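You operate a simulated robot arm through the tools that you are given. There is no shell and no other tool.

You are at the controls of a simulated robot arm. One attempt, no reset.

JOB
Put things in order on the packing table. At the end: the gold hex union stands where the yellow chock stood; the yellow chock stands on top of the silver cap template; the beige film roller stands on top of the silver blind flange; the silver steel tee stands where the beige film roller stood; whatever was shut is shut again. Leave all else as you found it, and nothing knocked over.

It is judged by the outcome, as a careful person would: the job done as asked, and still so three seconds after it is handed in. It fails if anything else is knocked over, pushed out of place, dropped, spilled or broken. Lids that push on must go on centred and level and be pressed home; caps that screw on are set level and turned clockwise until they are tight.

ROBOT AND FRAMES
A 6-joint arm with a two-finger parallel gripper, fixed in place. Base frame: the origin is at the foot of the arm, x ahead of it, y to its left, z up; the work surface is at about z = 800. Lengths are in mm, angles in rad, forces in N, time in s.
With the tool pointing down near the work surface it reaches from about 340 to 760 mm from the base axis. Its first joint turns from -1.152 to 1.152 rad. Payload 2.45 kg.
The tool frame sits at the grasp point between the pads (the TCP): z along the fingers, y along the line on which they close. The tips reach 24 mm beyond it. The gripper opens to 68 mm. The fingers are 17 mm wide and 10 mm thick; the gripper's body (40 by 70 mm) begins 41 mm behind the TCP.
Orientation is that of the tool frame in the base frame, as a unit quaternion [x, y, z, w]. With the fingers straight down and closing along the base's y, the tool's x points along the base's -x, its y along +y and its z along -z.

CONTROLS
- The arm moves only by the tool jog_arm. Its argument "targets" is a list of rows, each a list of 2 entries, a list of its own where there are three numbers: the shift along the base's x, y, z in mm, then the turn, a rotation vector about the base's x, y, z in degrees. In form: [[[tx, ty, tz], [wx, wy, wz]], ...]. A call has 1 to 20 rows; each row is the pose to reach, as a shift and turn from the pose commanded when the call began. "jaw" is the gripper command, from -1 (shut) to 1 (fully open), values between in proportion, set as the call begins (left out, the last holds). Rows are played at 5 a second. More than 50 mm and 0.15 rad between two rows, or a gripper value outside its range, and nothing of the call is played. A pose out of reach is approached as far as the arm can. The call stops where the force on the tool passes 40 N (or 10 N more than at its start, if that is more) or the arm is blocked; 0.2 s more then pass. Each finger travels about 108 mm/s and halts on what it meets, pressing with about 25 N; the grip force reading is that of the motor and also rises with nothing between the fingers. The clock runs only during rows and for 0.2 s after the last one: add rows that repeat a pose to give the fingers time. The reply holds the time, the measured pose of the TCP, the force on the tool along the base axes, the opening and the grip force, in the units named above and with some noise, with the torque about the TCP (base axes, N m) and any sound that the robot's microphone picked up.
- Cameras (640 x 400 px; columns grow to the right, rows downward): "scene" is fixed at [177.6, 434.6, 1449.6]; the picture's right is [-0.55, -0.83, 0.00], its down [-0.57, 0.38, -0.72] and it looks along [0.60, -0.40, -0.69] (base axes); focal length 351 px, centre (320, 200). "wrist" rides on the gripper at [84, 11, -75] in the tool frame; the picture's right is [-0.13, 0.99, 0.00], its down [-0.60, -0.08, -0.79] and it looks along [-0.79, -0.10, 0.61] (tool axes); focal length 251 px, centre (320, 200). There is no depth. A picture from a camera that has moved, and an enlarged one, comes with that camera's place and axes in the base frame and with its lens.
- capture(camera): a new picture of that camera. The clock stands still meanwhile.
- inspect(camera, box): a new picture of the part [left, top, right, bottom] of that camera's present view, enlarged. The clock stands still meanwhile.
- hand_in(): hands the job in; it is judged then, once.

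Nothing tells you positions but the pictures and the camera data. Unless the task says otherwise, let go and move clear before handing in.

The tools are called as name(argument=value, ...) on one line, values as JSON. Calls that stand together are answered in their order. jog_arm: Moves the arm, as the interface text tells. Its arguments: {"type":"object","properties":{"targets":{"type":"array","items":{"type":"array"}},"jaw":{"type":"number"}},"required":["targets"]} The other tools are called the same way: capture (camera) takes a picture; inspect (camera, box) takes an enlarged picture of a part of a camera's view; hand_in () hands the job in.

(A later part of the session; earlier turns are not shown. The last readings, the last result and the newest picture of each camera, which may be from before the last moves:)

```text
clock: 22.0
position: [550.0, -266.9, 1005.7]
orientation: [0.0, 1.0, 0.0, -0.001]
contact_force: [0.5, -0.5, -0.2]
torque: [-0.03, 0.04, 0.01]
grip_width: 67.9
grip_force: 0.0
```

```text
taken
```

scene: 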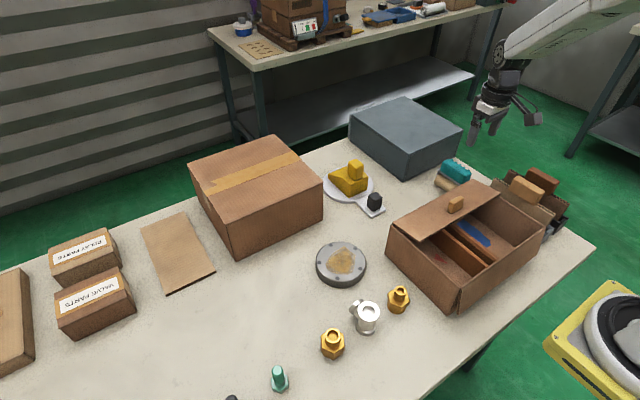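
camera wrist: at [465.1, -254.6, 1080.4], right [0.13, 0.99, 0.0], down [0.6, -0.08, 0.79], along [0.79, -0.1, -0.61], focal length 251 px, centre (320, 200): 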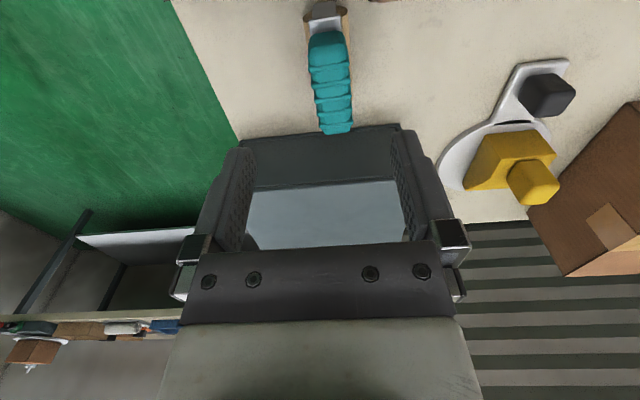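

inspect(camera="wrist", box=[260, 0, 400, 140])

inspect(camera="scene", box=[424, 150, 484, 200])

```text
2.86 times, centred on (330, 70) of wrist
camera zoom: at [465.1, -254.6, 1080.4], right [0.13, 0.99, 0.0], down [0.6, -0.08, 0.79], along [0.79, -0.1, -0.61], focal length 718 px, centre (291, 571)
```

zoom: 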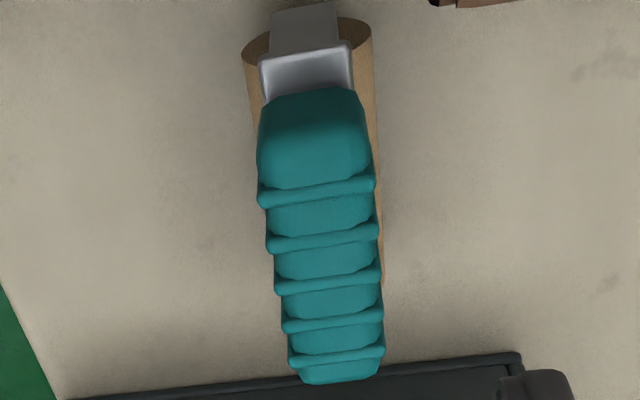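

```text
8.00 times, centred on (454, 175) of scene
camera zoom: at [177.6, 434.6, 1449.6], right [-0.55, -0.83, 0.0], down [-0.57, 0.38, -0.72], along [0.6, -0.4, -0.69], focal length 2807 px, centre (-752, 400)
```

zoom: 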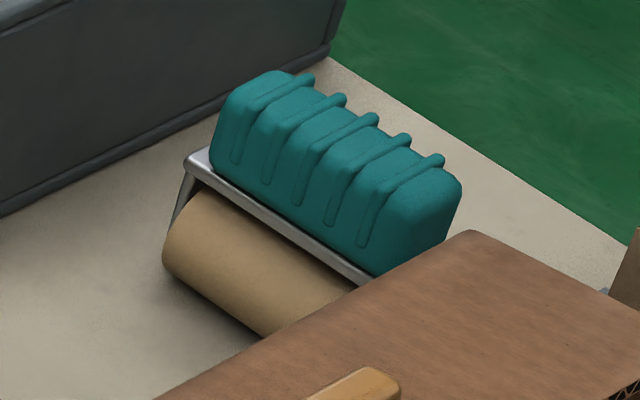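

The roller stands with its axis nearly along x, its centre near (585, -259). I want a side view to see its feet and handle height, so I'll turn the tool to look along -y from the open area beside it.

jog_arm(targets=[[[4, 12, 0], [0, 0, -8]], [[8, 24, 0], [0, 0, -16]], [[12, 36, 0], [0, 0, -24]], [[16, 48, 0], [0, 0, -32]], [[20, 60, 0], [0, 0, -40]], [[24, 72, 0], [0, 0, -48]], [[28, 84, 0], [0, 0, -56]], [[32, 96, 0], [0, 0, -64]], [[36, 108, 0], [0, 0, -72]], [[40, 120, 0], [0, 0, -80]], [[40, 130, 0], [0, 0, -84]], [[40, 130, 0], [0, 0, -84]]])

capture(camera="wrist")

capture(camera="scene")

```text
clock: 24.6
position: [590.2, -135.9, 1006.2]
orientation: [0.67, 0.743, -0.001, 0.0]
contact_force: [0.0, -0.1, -0.3]
torque: [0.0, -0.03, -0.05]
grip_width: 68.0
grip_force: 0.1
```

```text
taken
camera wrist: at [592.0, -50.2, 1080.0], right [1.0, -0.03, 0.0], down [-0.02, -0.61, 0.79], along [-0.02, -0.79, -0.61], focal length 251 px, centre (320, 200)
```

wrist: 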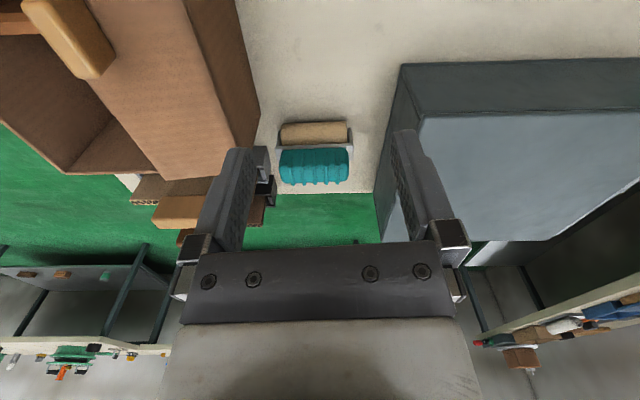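

```text
taken
```

scene: 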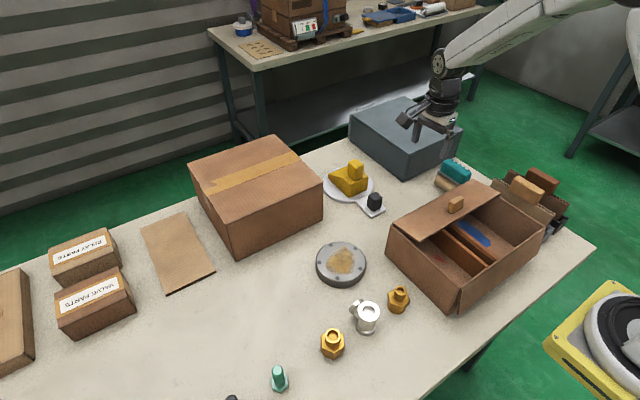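

The area below the gripper here is clear, so I'll go lower for a level side view of the roller.

jog_arm(targets=[[[0, 0, -35], [0, 0, 0]], [[0, 0, -70], [0, 0, 0]], [[0, 0, -105], [0, 0, 0]], [[0, 0, -120], [0, 0, 0]], [[0, 0, -120], [0, 0, 0]]])

inspect(camera="wrist", box=[250, 100, 400, 240])

```text
clock: 25.8
position: [589.0, -136.3, 884.2]
orientation: [0.669, 0.743, 0.0, 0.001]
contact_force: [0.3, 0.2, -0.7]
torque: [-0.02, -0.01, -0.01]
grip_width: 68.2
grip_force: 0.0
```

```text
2.86 times, centred on (325, 170) of wrist
camera zoom: at [591.5, -50.9, 958.3], right [1.0, -0.02, 0.0], down [-0.02, -0.61, 0.79], along [-0.02, -0.79, -0.61], focal length 718 px, centre (306, 286)
```

zoom: 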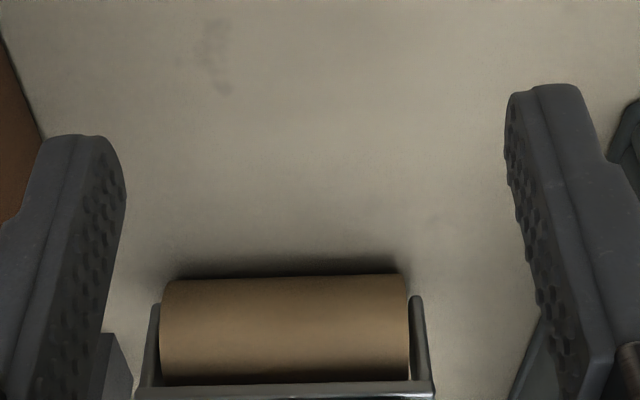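

capture(camera="wrist")

inspect(camera="wrist", box=[260, 170, 380, 250])

```text
taken
camera wrist: at [591.5, -50.9, 958.3], right [1.0, -0.02, 0.0], down [-0.02, -0.61, 0.79], along [-0.02, -0.79, -0.61], focal length 251 px, centre (320, 200)
```

wrist: 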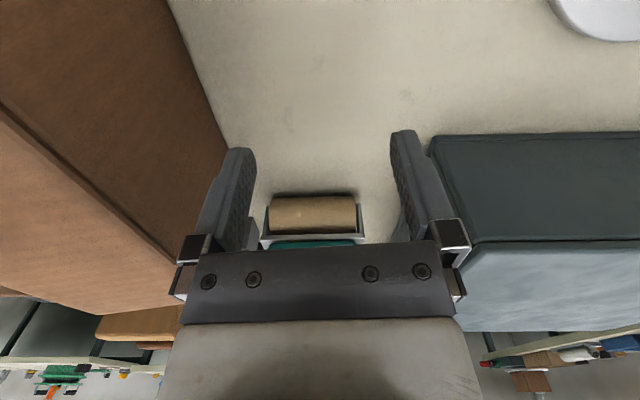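

```text
5.00 times, centred on (320, 210) of wrist
camera zoom: at [591.5, -50.9, 958.3], right [1.0, -0.02, 0.0], down [-0.02, -0.61, 0.79], along [-0.02, -0.79, -0.61], focal length 1257 px, centre (320, 150)
```

zoom: 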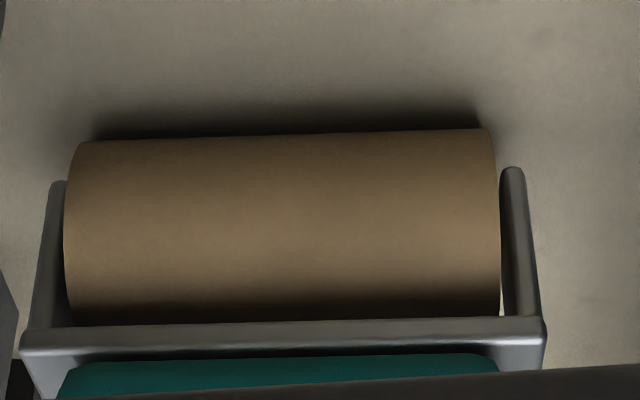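

The roller's plate spans x 534–627 at z ≈ 849, with the teal handle above it to about z 888, centre near (581, -259). I'll go back up, turn the tool straight and line up over the handle.

jog_arm(targets=[[[0, 0, 40], [0, 0, 0]], [[0, 0, 80], [0, 0, 0]], [[0, 0, 120], [0, 0, 0]], [[-1, -11, 120], [0, 0, 8]], [[-2, -22, 120], [0, 0, 16]], [[-3, -33, 120], [0, 0, 24]], [[-4, -45, 120], [0, 0, 32]], [[-5, -56, 120], [0, 0, 40]], [[-6, -67, 120], [0, 0, 48]], [[-6, -78, 120], [0, 0, 56]], [[-7, -90, 120], [0, 0, 64]], [[-8, -101, 120], [0, 0, 72]], [[-9, -112, 120], [0, 0, 80]], [[-8.9, -123.3, 110], [0, 0, 84]], [[-8.9, -123.3, 100], [0, 0, 84]], [[-8.9, -123.3, 100], [0, 0, 84]]])

inspect(camera="wrist", box=[220, 0, 420, 150])

```text
clock: 29.2
position: [581.8, -259.4, 983.7]
orientation: [0.0, 1.0, 0.0, 0.0]
contact_force: [0.0, -0.2, 0.2]
torque: [0.02, 0.02, -0.01]
grip_width: 67.9
grip_force: 0.1
```

```text
2.67 times, centred on (320, 75) of wrist
camera zoom: at [497.0, -248.0, 1059.7], right [0.13, 0.99, 0.0], down [0.6, -0.08, 0.79], along [0.79, -0.1, -0.61], focal length 670 px, centre (320, 533)
```

zoom: 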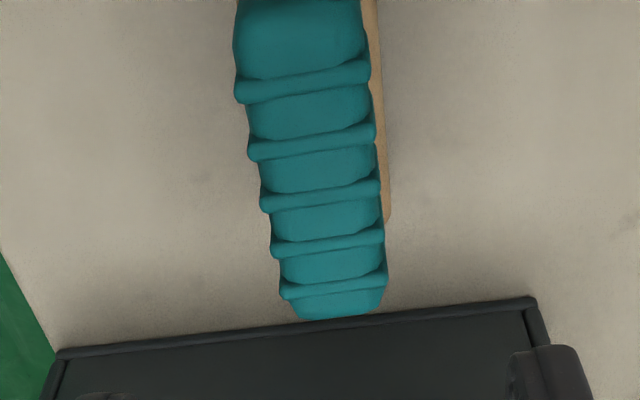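

The handle is centred between the fingers. I'll descend to just above its plate and close.

jog_arm(targets=[[[0, 0, -35], [0, 0, 1]], [[0, 0, -70], [0, 0, 1]], [[0, 0, -92], [0, 0, 1]], [[0, 0, -103], [0, 0, 1]], [[0, 0, -106], [0, 0, 1]], [[0, 0, -106], [0, 0, 1]]])

capture(camera="wrist")

inspect(camera="scene", box=[414, 120, 504, 210])

```text
clock: 30.6
position: [581.0, -259.9, 877.8]
orientation: [-0.009, 1.0, 0.0, 0.0]
contact_force: [0.6, 0.0, -0.4]
torque: [0.0, 0.02, -0.01]
grip_width: 67.9
grip_force: 0.0
```

```text
taken
camera wrist: at [496.5, -249.0, 952.9], right [0.11, 0.99, 0.0], down [0.6, -0.07, 0.79], along [0.79, -0.09, -0.61], focal length 251 px, centre (320, 200)
```

wrist: 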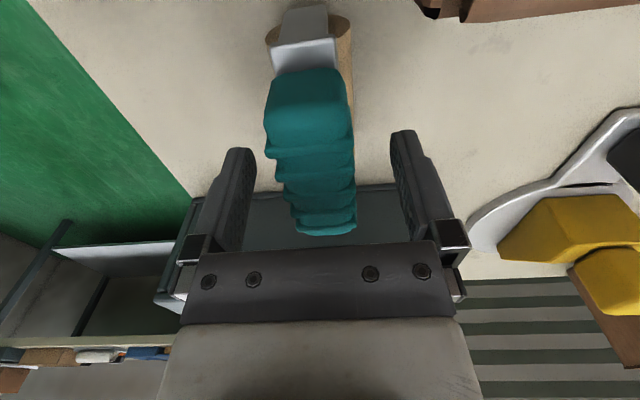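

```text
4.44 times, centred on (459, 165) of scene
camera zoom: at [177.6, 434.6, 1449.6], right [-0.55, -0.83, 0.0], down [-0.57, 0.38, -0.72], along [0.6, -0.4, -0.69], focal length 1560 px, centre (-298, 356)
```

zoom: 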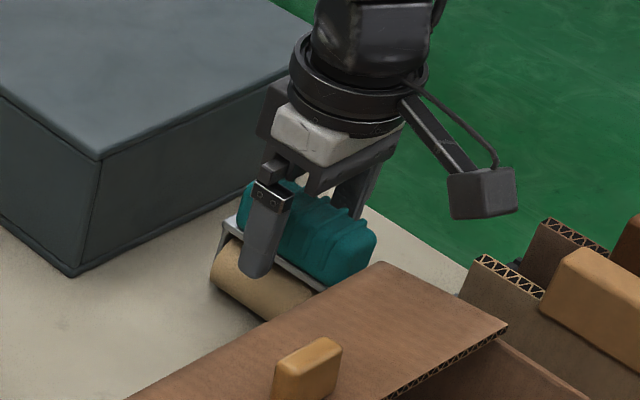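

jog_arm(targets=[[[0, 0, 0], [0, 0, 0]], [[0, 0, 0], [0, 0, 0]], [[0, 0, 0], [0, 0, 0]], [[0, 0, 0], [0, 0, 0]]], jaw=-1)

jog_arm(targets=[[[0, 0, 3], [0, 0, 0]], [[0, 0, 10], [0, 0, 0]], [[0, 0, 10], [0, 0, 0]]])

capture(camera="wrist")

inspect(camera="scene", box=[414, 120, 504, 210])

```text
clock: 31.6
position: [580.4, -259.4, 878.1]
orientation: [-0.009, 1.0, 0.0, 0.0]
contact_force: [0.2, -1.8, 0.2]
torque: [-0.11, 0.01, -0.01]
grip_width: 29.8
grip_force: 24.8
```

```text
clock: 32.4
position: [580.2, -260.3, 888.7]
orientation: [-0.009, 1.0, 0.0, 0.0]
contact_force: [0.7, 0.1, -0.9]
torque: [0.0, 0.02, 0.02]
grip_width: 29.8
grip_force: 24.8
```

```text
taken
camera wrist: at [496.8, -249.3, 963.3], right [0.11, 0.99, 0.0], down [0.61, -0.07, 0.79], along [0.79, -0.09, -0.61], focal length 251 px, centre (320, 200)
```

wrist: 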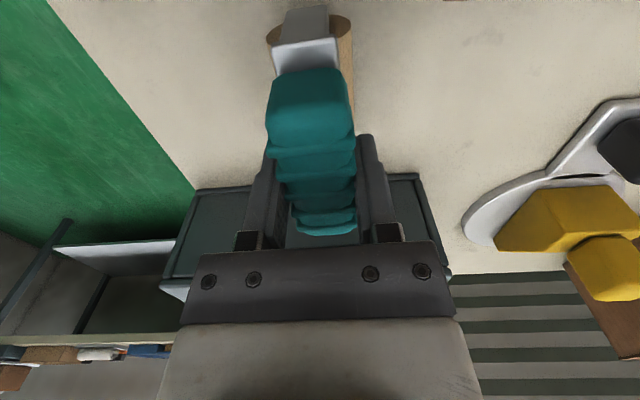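

```text
4.44 times, centred on (459, 165) of scene
camera zoom: at [177.7, 434.6, 1449.6], right [-0.55, -0.83, 0.0], down [-0.57, 0.38, -0.72], along [0.6, -0.4, -0.69], focal length 1560 px, centre (-298, 356)
```

zoom: 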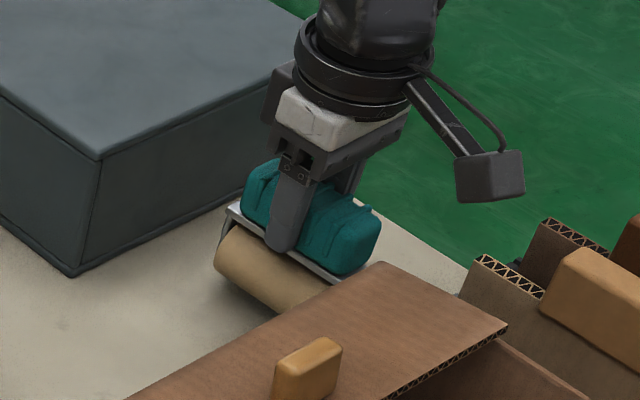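

The roller is held and lifted. I'll carry it high over the open strip of table to above the blind flange at about (536, 142).

jog_arm(targets=[[[0, 0, 35], [0, 0, 0]], [[0, 0, 75], [0, 0, 0]], [[0, 5, 112], [0, 0, 0]], [[2, 35, 130], [0, 0, 0]], [[2, 75, 130], [0, 0, 0]], [[2, 115, 130], [0, 0, 0]], [[2, 155, 130], [0, 0, 0]], [[2, 195, 130], [0, 0, 0]], [[2, 235, 130], [0, 0, 0]], [[2, 275, 130], [0, 0, 0]], [[-5, 312, 130], [0, 0, 0]], [[-18, 347, 125], [0, 0, 0]], [[-32, 378, 115], [0, 0, 0]], [[-42, 396, 100], [0, 0, 0]], [[-44.5, 401.5, 90], [0, 0, 0]], [[-44.5, 401.5, 90], [0, 0, 0]]])

capture(camera="wrist")

capture(camera="scene")

```text
clock: 35.8
position: [536.2, 143.0, 978.2]
orientation: [-0.009, 1.0, 0.0, 0.001]
contact_force: [0.0, 0.8, -1.6]
torque: [-0.01, 0.0, 0.0]
grip_width: 29.7
grip_force: 25.2
```

```text
taken
camera wrist: at [451.1, 152.7, 1053.5], right [0.11, 0.99, 0.0], down [0.6, -0.07, 0.79], along [0.79, -0.09, -0.61], focal length 251 px, centre (320, 200)
```

wrist: 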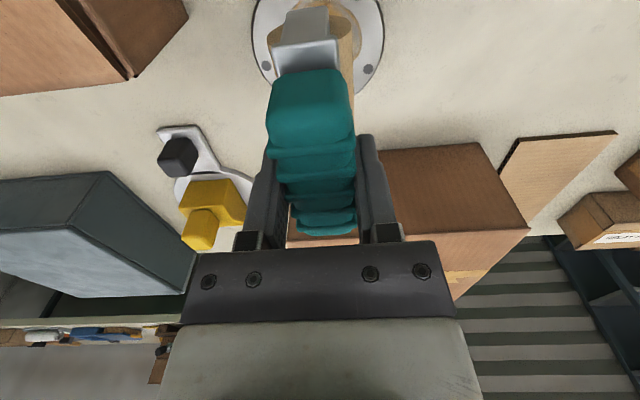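

```text
taken
```

scene: 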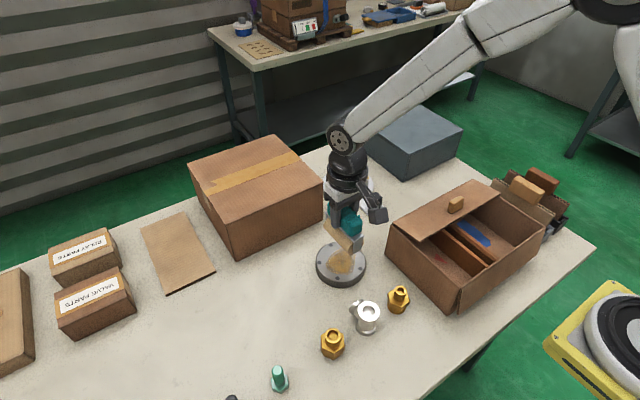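

The roller hangs over the flange. I'll lower it to a few millimetres above the flange and check alignment.

jog_arm(targets=[[[0, 0, -30], [0, 0, 0]], [[0, 0, -55], [0, 0, 0]], [[0, 0, -67], [0, 0, 0]], [[0, 0, -69], [0, 0, 0]], [[0, 0, -69], [0, 0, 0]]])

capture(camera="wrist")

inspect(camera="scene", box=[295, 180, 405, 295])

```text
clock: 37.0
position: [535.9, 142.0, 908.6]
orientation: [-0.008, 1.0, 0.0, 0.0]
contact_force: [0.0, 0.3, -1.3]
torque: [-0.03, -0.03, -0.02]
grip_width: 29.9
grip_force: 25.1
```

```text
taken
camera wrist: at [452.0, 152.2, 984.0], right [0.11, 0.99, 0.0], down [0.61, -0.07, 0.79], along [0.79, -0.09, -0.61], focal length 251 px, centre (320, 200)
```

wrist: 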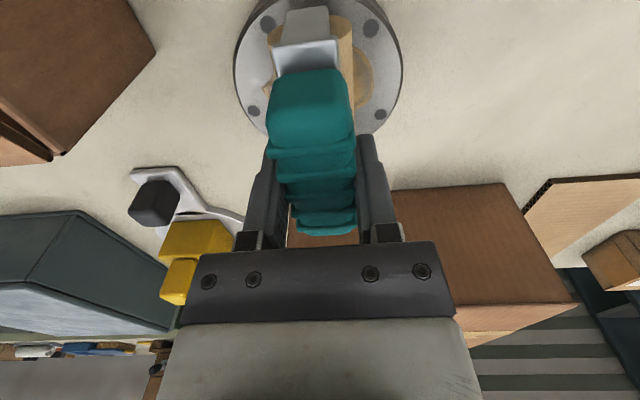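

```text
3.48 times, centred on (350, 238) of scene
camera zoom: at [177.7, 434.6, 1449.6], right [-0.55, -0.83, 0.0], down [-0.57, 0.38, -0.72], along [0.6, -0.4, -0.69], focal length 1220 px, centre (216, 70)
```

zoom: 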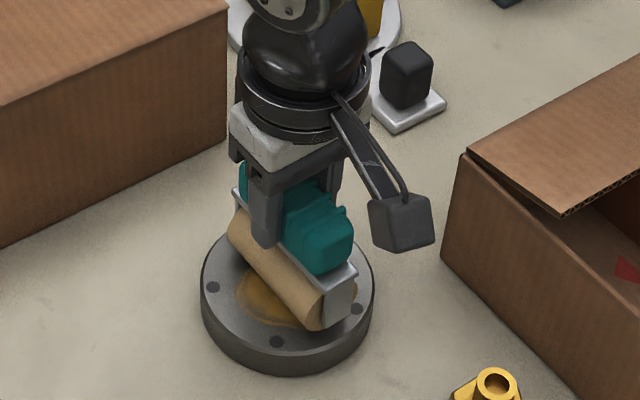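

jog_arm(targets=[[[0, 0, -3], [0, 0, 0]], [[0, 0, -5], [0, 0, 0]], [[0, 0, -6], [0, 0, 0]], [[0, 0, -6], [0, 0, 0]]])

```text
clock: 38.0
position: [534.4, 142.3, 904.5]
orientation: [-0.008, 1.0, 0.0, 0.0]
contact_force: [-10.0, -1.0, 25.9]
torque: [-0.19, 0.74, 0.02]
grip_width: 29.9
grip_force: 24.8
```

Contact is firm and level (force centred under the tool). I'll ease back about 1 mm to unload before releasing.

jog_arm(targets=[[[0, 0, 1], [0, 0, 0]], [[0, 0, 1.5], [0, 0, 0]], [[0, 0, 1.5], [0, 0, 0]]])

inspect(camera="scene", box=[295, 180, 405, 295])

```text
clock: 38.8
position: [536.0, 141.6, 904.4]
orientation: [-0.009, 1.0, 0.0, 0.001]
contact_force: [-0.8, -0.6, 8.2]
torque: [0.02, -0.06, 0.01]
grip_width: 29.8
grip_force: 24.8
```

```text
3.48 times, centred on (350, 238) of scene
camera zoom: at [177.4, 434.5, 1449.7], right [-0.55, -0.83, 0.0], down [-0.57, 0.38, -0.72], along [0.6, -0.4, -0.69], focal length 1220 px, centre (216, 70)
```

zoom: 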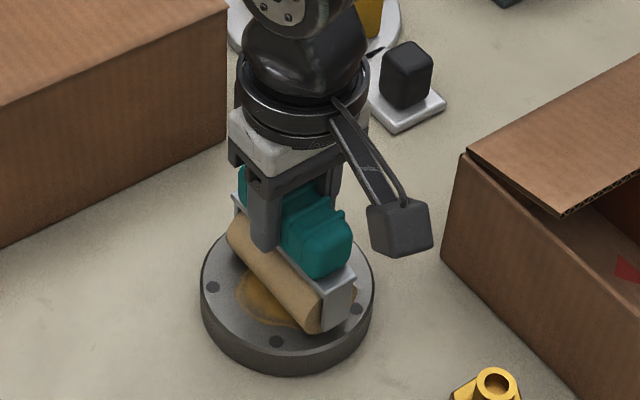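

jog_arm(targets=[[[0, 0, 0], [0, 0, 0]], [[0, 0, 0], [0, 0, 0]], [[0, 0, 0], [0, 0, 0]], [[0, 0, 0], [0, 0, 0]]], jaw=0.05)

capture(camera="wrist")

inspect(camera="scene", box=[295, 180, 405, 295])

```text
clock: 39.8
position: [536.4, 141.5, 904.0]
orientation: [-0.009, 1.0, 0.001, 0.0]
contact_force: [0.6, 0.6, 0.3]
torque: [0.0, 0.02, 0.07]
grip_width: 35.8
grip_force: 0.1
```

```text
taken
camera wrist: at [452.3, 152.2, 980.0], right [0.11, 0.99, 0.0], down [0.6, -0.07, 0.79], along [0.79, -0.09, -0.61], focal length 251 px, centre (320, 200)
```

wrist: 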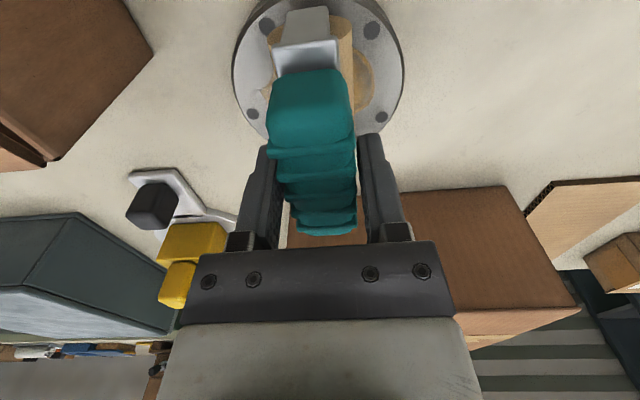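

```text
3.48 times, centred on (350, 238) of scene
camera zoom: at [177.6, 434.6, 1449.6], right [-0.55, -0.83, 0.0], down [-0.57, 0.38, -0.72], along [0.6, -0.4, -0.69], focal length 1220 px, centre (216, 70)
```

zoom: 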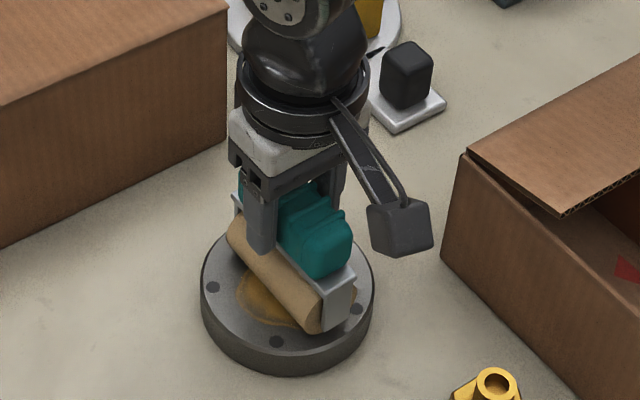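

The roller stays upright with the jaws slightly open. I'll wait a moment with the jaws just around it, then open fully and rise.

jog_arm(targets=[[[0, 0, 0], [0, 0, 0]], [[0, 0, 0], [0, 0, 0]], [[0, 0, 0], [0, 0, 0]], [[0, 0, 0], [0, 0, 0]], [[0, 0, 0], [0, 0, 0]], [[0, 0, 0], [0, 0, 0]], [[0, 0, 0], [0, 0, 0]], [[0, 0, 0], [0, 0, 0]]], jaw=0.25)

capture(camera="wrist")

inspect(camera="scene", box=[295, 180, 405, 295])

```text
clock: 41.6
position: [536.4, 141.5, 905.3]
orientation: [-0.008, 1.0, 0.0, -0.001]
contact_force: [-0.4, -0.2, 0.6]
torque: [0.01, 0.01, -0.02]
grip_width: 42.6
grip_force: 0.1
```

```text
taken
camera wrist: at [452.3, 152.2, 980.0], right [0.11, 0.99, 0.0], down [0.61, -0.07, 0.79], along [0.79, -0.09, -0.61], focal length 251 px, centre (320, 200)
```

wrist: 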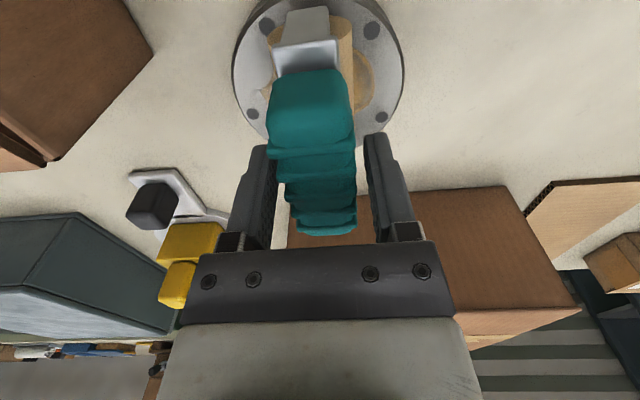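

```text
3.48 times, centred on (350, 238) of scene
camera zoom: at [177.6, 434.6, 1449.6], right [-0.55, -0.83, 0.0], down [-0.57, 0.38, -0.72], along [0.6, -0.4, -0.69], focal length 1220 px, centre (216, 70)
```

zoom: 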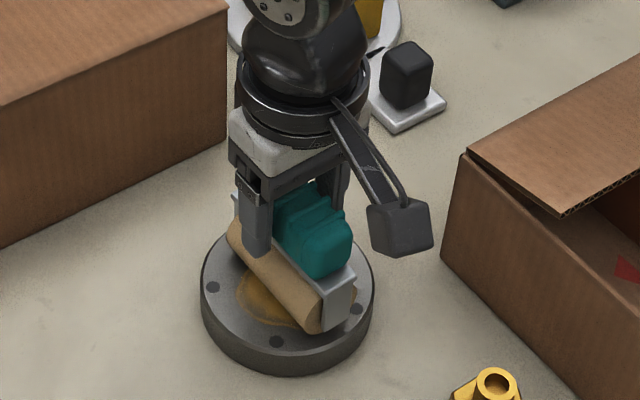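

The roller is steady by itself. I'll open fully and rise straight up.

jog_arm(targets=[[[0, 0, 0], [0, 0, 0]], [[0, 0, 0], [0, 0, 0]], [[0, 0, 20], [0, 0, 0]], [[0, 0, 55], [0, 0, 0]], [[0, 0, 95], [0, 0, 0]], [[0, 0, 95], [0, 0, 0]]], jaw=0.95)

capture(camera="scene")

inspect(camera="scene", box=[295, 180, 405, 295])

```text
clock: 43.0
position: [536.1, 142.1, 1000.6]
orientation: [-0.008, 1.0, 0.0, -0.001]
contact_force: [0.6, -0.6, 0.2]
torque: [-0.01, 0.01, 0.0]
grip_width: 66.3
grip_force: 0.1
```

```text
taken
```

scene: 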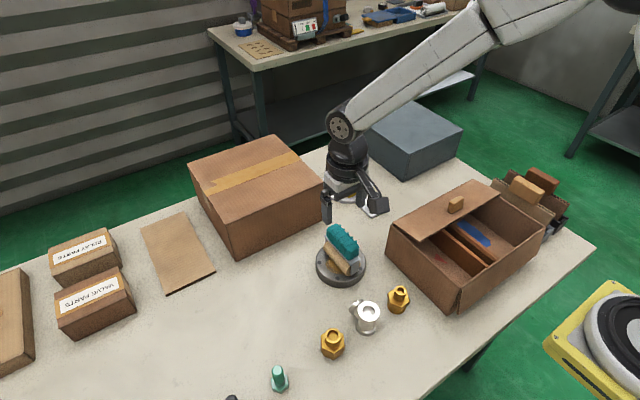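

```text
3.48 times, centred on (350, 238) of scene
camera zoom: at [177.6, 434.6, 1449.6], right [-0.55, -0.83, 0.0], down [-0.57, 0.38, -0.72], along [0.6, -0.4, -0.69], focal length 1220 px, centre (216, 70)
```

zoom: 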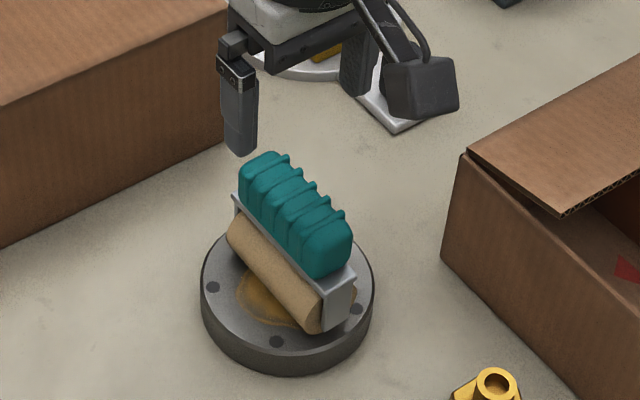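

The roller stands steady on the flange. Now the tee: I'll move above and just behind it to measure it with the wrist camera.

jog_arm(targets=[[[-40, 8, 0], [0, 0, -1]], [[-80, 16, 0], [0, 0, -1]], [[-115, 25, -5], [0, 0, -1]], [[-145, 33, -20], [0, 0, -1]], [[-170, 38, -40], [0, 0, -1]], [[-180, 40.5, -60], [0, 0, -1]], [[-180, 40.5, -60], [0, 0, -1]]], jaw=1)

capture(camera="wrist")

inspect(camera="wrist", box=[240, 0, 400, 140])

```text
clock: 44.6
position: [355.5, 183.4, 940.9]
orientation: [0.0, 1.0, 0.0, 0.0]
contact_force: [-0.6, 0.3, 0.5]
torque: [-0.01, 0.0, -0.05]
grip_width: 67.9
grip_force: 0.1
```

```text
taken
camera wrist: at [272.1, 194.3, 1015.1], right [0.13, 0.99, 0.0], down [0.6, -0.08, 0.79], along [0.79, -0.1, -0.61], focal length 251 px, centre (320, 200)
```

wrist: 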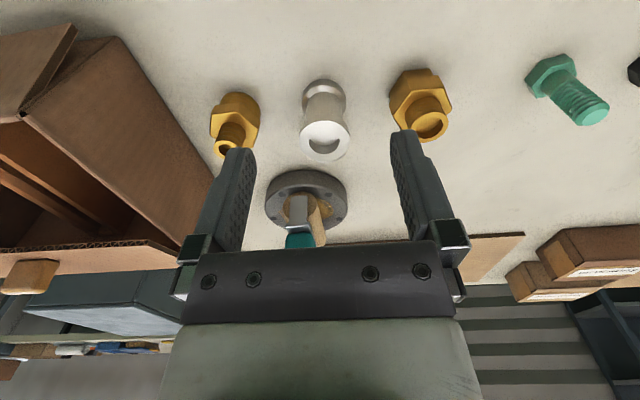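

```text
2.86 times, centred on (320, 70) of wrist
camera zoom: at [272.1, 194.3, 1015.1], right [0.13, 0.99, 0.0], down [0.6, -0.08, 0.79], along [0.79, -0.1, -0.61], focal length 718 px, centre (320, 571)
```

zoom: 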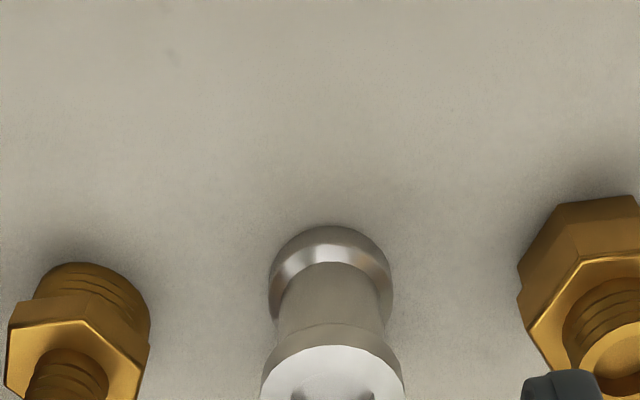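

inspect(camera="wrist", box=[280, 60, 380, 180])

inspect(camera="scene", box=[340, 285, 395, 345])

```text
3.33 times, centred on (330, 120) of wrist
camera zoom: at [272.1, 194.3, 1015.1], right [0.13, 0.99, 0.0], down [0.6, -0.08, 0.79], along [0.79, -0.1, -0.61], focal length 838 px, centre (287, 467)
```

zoom: 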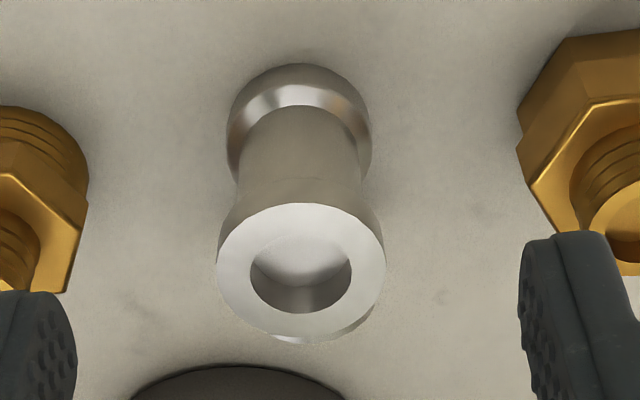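

```text
6.67 times, centred on (368, 315) of scene
camera zoom: at [177.6, 434.6, 1449.6], right [-0.55, -0.83, 0.0], down [-0.57, 0.38, -0.72], along [0.6, -0.4, -0.69], focal length 2339 px, centre (3, -567)
```

zoom: 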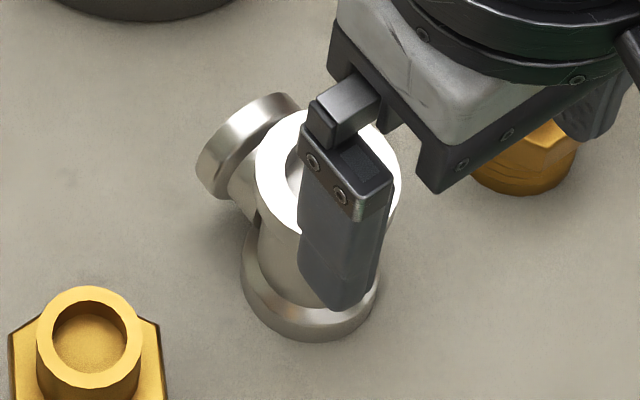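

The tee's top ring is centred near (398, 182, 859), 40 mm across, with its branch pointing away along +x. I'll narrow the jaws a little to stay clear of the neighbouring reducer and come down around the top ring.

jog_arm(targets=[[[21, -0.5, 0], [0, 0, 0]], [[42, -1, 0], [0, 0, 0]], [[42, -1, -20], [0, 0, 0]], [[42, -1, -45], [0, 0, 0]], [[42, -1, -45], [0, 0, 0]]], jaw=0.65)

capture(camera="wrist")

inspect(camera="scene", box=[330, 250, 430, 345])

```text
clock: 45.8
position: [398.6, 181.2, 894.9]
orientation: [-0.001, 1.0, 0.0, 0.001]
contact_force: [-0.4, -0.9, -0.1]
torque: [0.01, -0.02, 0.0]
grip_width: 56.1
grip_force: 0.1
```

```text
taken
camera wrist: at [314.3, 193.3, 969.2], right [0.13, 0.99, 0.0], down [0.6, -0.08, 0.79], along [0.79, -0.1, -0.61], focal length 251 px, centre (320, 200)
```

wrist: 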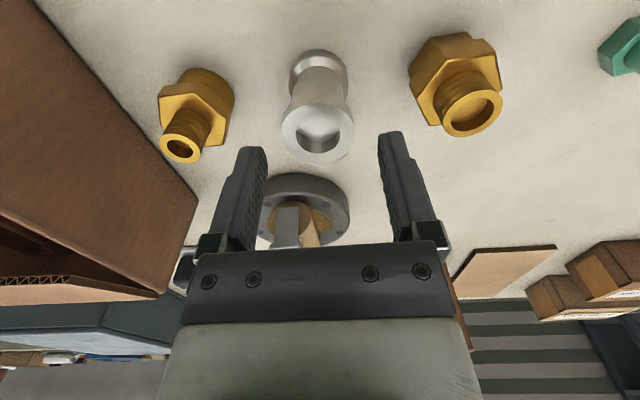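

```text
4.21 times, centred on (380, 298) of scene
camera zoom: at [177.6, 434.6, 1449.6], right [-0.55, -0.83, 0.0], down [-0.57, 0.38, -0.72], along [0.6, -0.4, -0.69], focal length 1477 px, centre (67, -210)
```

zoom: 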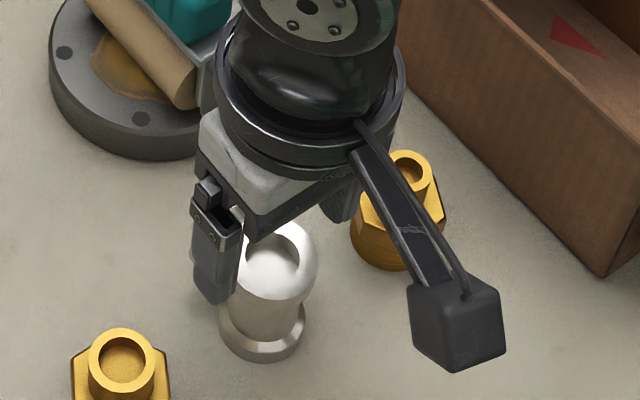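

jog_arm(targets=[[[0, 0, -20], [0, 0, 0]], [[0, 0, -35], [0, 0, 0]], [[0, 0, -44], [0, 0, 0]], [[0, 0, -44], [0, 0, 0]]])

capture(camera="wrist")

inspect(camera="wrist", box=[220, 80, 420, 240])

```text
clock: 46.8
position: [399.1, 181.2, 850.4]
orientation: [-0.001, 1.0, 0.0, 0.0]
contact_force: [-0.4, -0.7, 0.0]
torque: [0.0, 0.0, 0.02]
grip_width: 56.0
grip_force: 0.0
```

```text
taken
camera wrist: at [314.5, 193.2, 926.0], right [0.13, 0.99, 0.0], down [0.6, -0.08, 0.79], along [0.79, -0.1, -0.61], focal length 251 px, centre (320, 200)
```

wrist: 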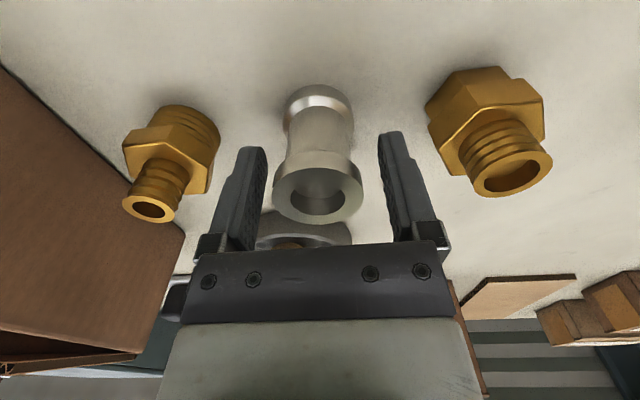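

```text
2.50 times, centred on (320, 160) of wrist
camera zoom: at [314.5, 193.2, 926.0], right [0.13, 0.99, 0.0], down [0.6, -0.08, 0.79], along [0.79, -0.1, -0.61], focal length 629 px, centre (320, 300)
```

zoom: 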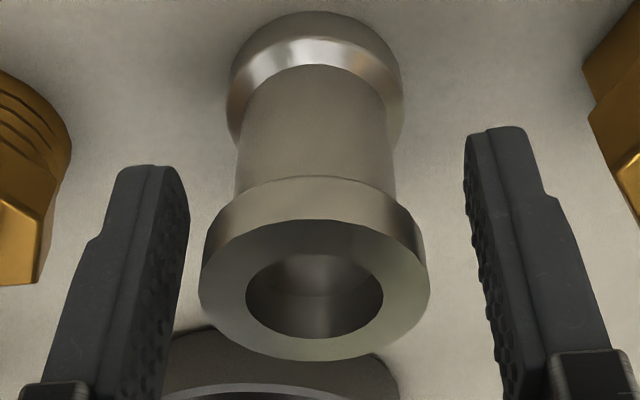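

The tee's ring is centred between the pads. Closing, then a small test lift.

jog_arm(targets=[[[0, 0, 0], [0, 0, 0]], [[0, 0, 0], [0, 0, 0]], [[0, 0, 0], [0, 0, 0]], [[0, 0, 0], [0, 0, 0]]], jaw=-1)

jog_arm(targets=[[[0, 0, 3], [0, 0, 0]], [[0, 0, 10], [0, 0, 0]], [[0, 0, 10], [0, 0, 0]]])

inspect(camera="wrist", box=[220, 80, 420, 240])

inspect(camera="scene", box=[330, 250, 430, 345])

```text
clock: 47.8
position: [398.3, 180.4, 851.9]
orientation: [0.0, 1.0, 0.001, -0.001]
contact_force: [0.4, -0.4, -0.4]
torque: [0.0, -0.03, -0.01]
grip_width: 39.6
grip_force: 25.2
```

```text
clock: 48.6
position: [398.9, 181.5, 861.2]
orientation: [0.0, 1.0, -0.001, -0.001]
contact_force: [0.2, -0.7, -2.3]
torque: [0.0, 0.01, -0.01]
grip_width: 39.5
grip_force: 24.5
```

```text
2.50 times, centred on (320, 160) of wrist
camera zoom: at [314.2, 193.2, 935.9], right [0.13, 0.99, 0.0], down [0.6, -0.08, 0.79], along [0.79, -0.1, -0.61], focal length 629 px, centre (320, 300)
```

zoom: 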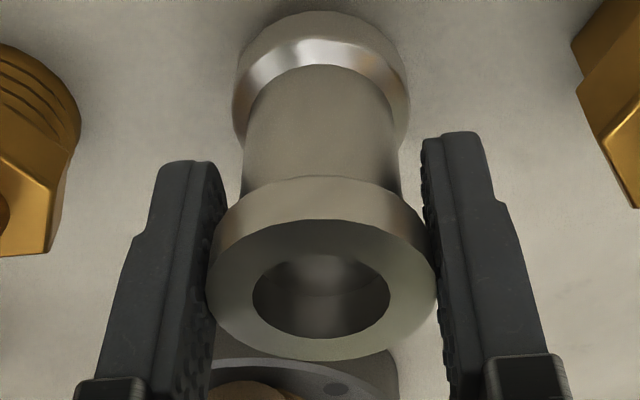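

```text
4.21 times, centred on (380, 298) of scene
camera zoom: at [177.7, 434.6, 1449.6], right [-0.55, -0.83, 0.0], down [-0.57, 0.38, -0.72], along [0.6, -0.4, -0.69], focal length 1477 px, centre (67, -210)
```

zoom: 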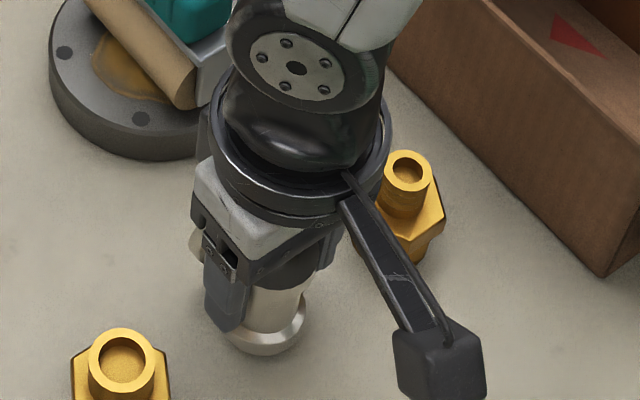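

The tee is held and lifts cleanly (about 2 N). The roller's old spot is tight: with the normal tool heading the wrist camera would come close to the box lid when low, so I'll turn the tool about -84° on the way, as I did for the side view, so the camera sits over free table.

jog_arm(targets=[[[0, 0, 38], [0, 0, 0]], [[0, 0, 80], [0, 0, 0]], [[0, 0, 122], [0, 0, 0]], [[0, 0, 160], [0, 0, 0]], [[18, -26, 160], [0, 0, -7]], [[38, -55, 160], [0, 0, -14]], [[58, -84, 160], [0, 0, -21]], [[78, -113, 160], [0, 0, -28]], [[98, -142, 160], [0, 0, -35]], [[118, -172, 160], [0, 0, -42]], [[138, -204, 160], [0, 0, -49]], [[154, -238, 160], [0, 0, -56]], [[166, -272, 160], [0, 0, -63]], [[174, -308, 160], [0, 0, -70]], [[180.5, -344, 160], [0, 0, -77]], [[180.5, -380, 160], [0, 0, -84]], [[180.5, -412, 160], [0, 0, -84]], [[180.5, -434, 160], [0, 0, -84]], [[180.5, -441, 155], [0, 0, -84]], [[180.5, -441, 150], [0, 0, -84]]])

capture(camera="wrist")

capture(camera="scene")

```text
clock: 52.8
position: [579.0, -261.8, 1011.3]
orientation: [0.669, 0.744, 0.0, 0.0]
contact_force: [0.2, 0.0, -2.8]
torque: [0.01, -0.01, 0.04]
grip_width: 39.6
grip_force: 25.1
```

```text
taken
camera wrist: at [581.1, -174.6, 1086.3], right [1.0, -0.02, 0.0], down [-0.02, -0.61, 0.79], along [-0.02, -0.79, -0.61], focal length 251 px, centre (320, 200)
```

wrist: 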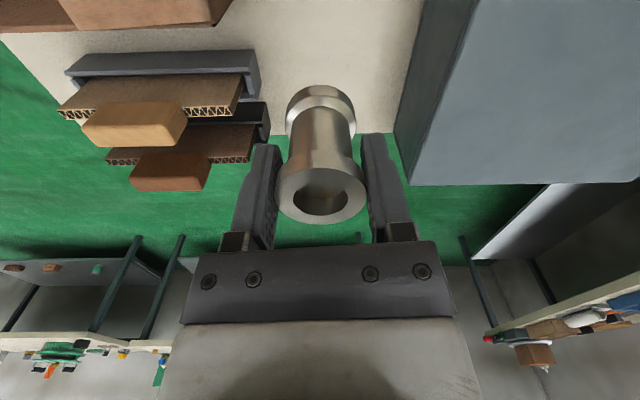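

```text
taken
```

scene: 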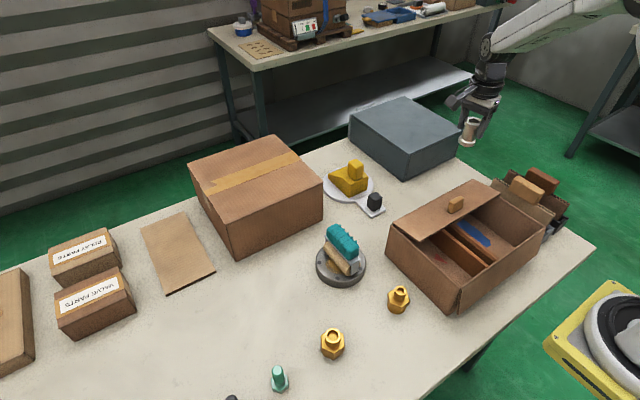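

The tee hangs above the roller's old spot, with the box, rack and grey case all clear of the gripper. I'll lower it in stages.

jog_arm(targets=[[[0, 0, -35], [0, 0, 0]], [[0, 0, -70], [0, 0, 0]], [[0, 0, -105], [0, 0, 0]], [[0, 0, -130], [0, 0, 0]], [[0, 0, -145], [0, 0, 0]], [[0, 0, -145], [0, 0, 0]]])

capture(camera="wrist")

inspect(camera="scene", box=[414, 110, 514, 210])

```text
clock: 54.2
position: [578.4, -258.3, 865.5]
orientation: [0.669, 0.743, 0.0, -0.001]
contact_force: [-0.2, -1.3, -2.2]
torque: [0.01, 0.01, 0.01]
grip_width: 39.5
grip_force: 25.1
```

```text
taken
camera wrist: at [581.1, -173.0, 940.0], right [1.0, -0.02, 0.0], down [-0.02, -0.61, 0.79], along [-0.02, -0.79, -0.61], focal length 251 px, centre (320, 200)
```

wrist: 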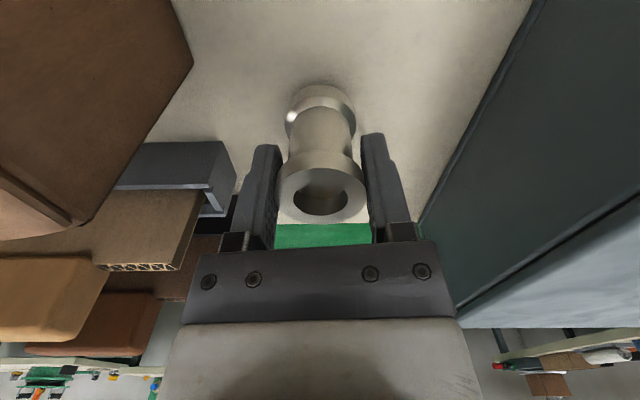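

```text
4.00 times, centred on (464, 160) of scene
camera zoom: at [177.7, 434.6, 1449.6], right [-0.55, -0.83, 0.0], down [-0.57, 0.38, -0.72], along [0.6, -0.4, -0.69], focal length 1404 px, centre (-256, 360)
```

zoom: 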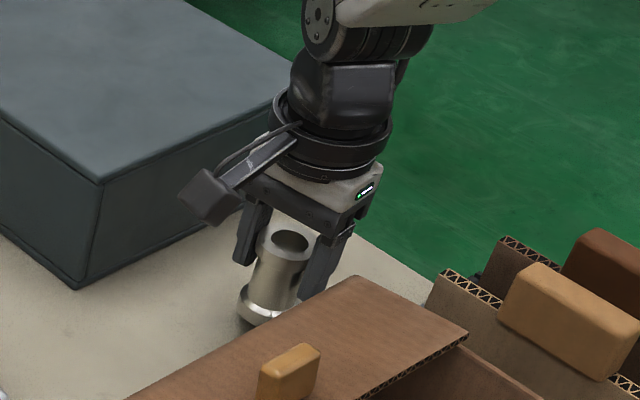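

jog_arm(targets=[[[0, 0, -7], [0, 0, 0]], [[0, 0, -12], [0, 0, 0]], [[0, 0, -13.5], [0, 0, 0]], [[0, 0, -14.5], [0, 0, 0]], [[0, 0, -14.5], [0, 0, 0]]])

```text
clock: 55.4
position: [578.5, -259.8, 852.0]
orientation: [0.669, 0.743, 0.0, 0.0]
contact_force: [0.0, -0.4, -2.6]
torque: [0.04, 0.02, 0.0]
grip_width: 39.4
grip_force: 24.8
```

No contact yet; I'll continue in half-millimetre steps.

jog_arm(targets=[[[0, 0, -0.5], [0, 0, 0]], [[0, 0, -1], [0, 0, 0]], [[0, 0, -1], [0, 0, 0]]])

```text
clock: 56.2
position: [579.6, -259.2, 851.6]
orientation: [0.669, 0.743, 0.001, 0.0]
contact_force: [-5.0, 1.9, 11.9]
torque: [0.08, 0.38, -0.03]
grip_width: 39.4
grip_force: 24.5
```

Contact made at 12 N, standing on its base. I'll release it gently.

jog_arm(targets=[[[0, 0, 0.5], [0, 0, 0]], [[0, 0, 0.5], [0, 0, 0]], [[0, 0, 0.5], [0, 0, 0]], [[0, 0, 0.5], [0, 0, 0]]], jaw=0.65)

capture(camera="wrist")

jog_arm(targets=[[[0, 0, 15], [0, 0, 0]], [[0, 0, 45], [0, 0, 0]], [[0, 0, 85], [0, 0, 0]], [[0, 0, 125], [0, 0, 0]], [[0, 0, 150], [0, 0, 0]], [[0, 0, 150], [0, 0, 0]]])

capture(camera="wrist")

inspect(camera="scene", box=[404, 110, 524, 210])

```text
clock: 57.2
position: [579.1, -259.7, 851.4]
orientation: [0.669, 0.743, 0.0, 0.001]
contact_force: [0.4, 0.1, -0.6]
torque: [0.04, 0.0, -0.01]
grip_width: 56.4
grip_force: 0.0
```

```text
taken
camera wrist: at [580.9, -173.9, 925.8], right [1.0, -0.02, 0.0], down [-0.02, -0.61, 0.79], along [-0.02, -0.79, -0.61], focal length 251 px, centre (320, 200)
```

wrist: 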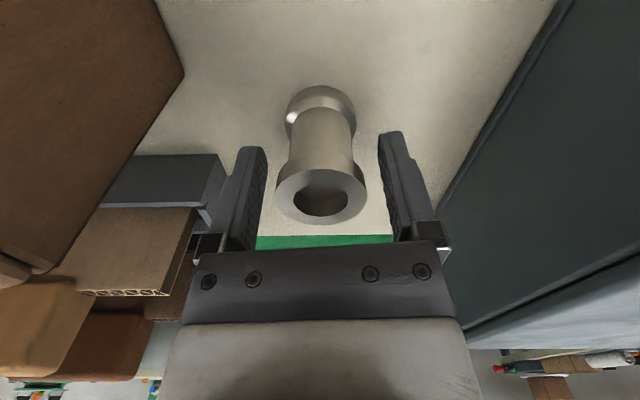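

```text
clock: 58.6
position: [577.9, -260.0, 1001.5]
orientation: [0.669, 0.743, 0.0, 0.0]
contact_force: [0.6, 0.3, -0.3]
torque: [0.01, 0.01, -0.01]
grip_width: 56.4
grip_force: 0.0
```

```text
taken
camera wrist: at [580.4, -173.3, 1076.0], right [1.0, -0.02, 0.0], down [-0.01, -0.61, 0.79], along [-0.02, -0.79, -0.61], focal length 251 px, centre (320, 200)
```

wrist: 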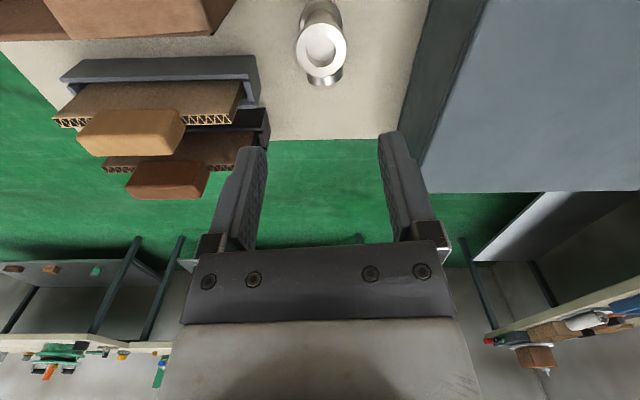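

```text
4.00 times, centred on (464, 160) of scene
camera zoom: at [177.6, 434.6, 1449.6], right [-0.55, -0.83, 0.0], down [-0.57, 0.38, -0.72], along [0.6, -0.4, -0.69], focal length 1404 px, centre (-256, 360)
```

zoom: 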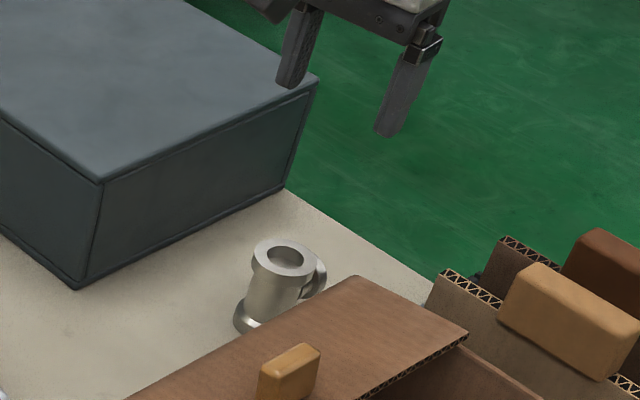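

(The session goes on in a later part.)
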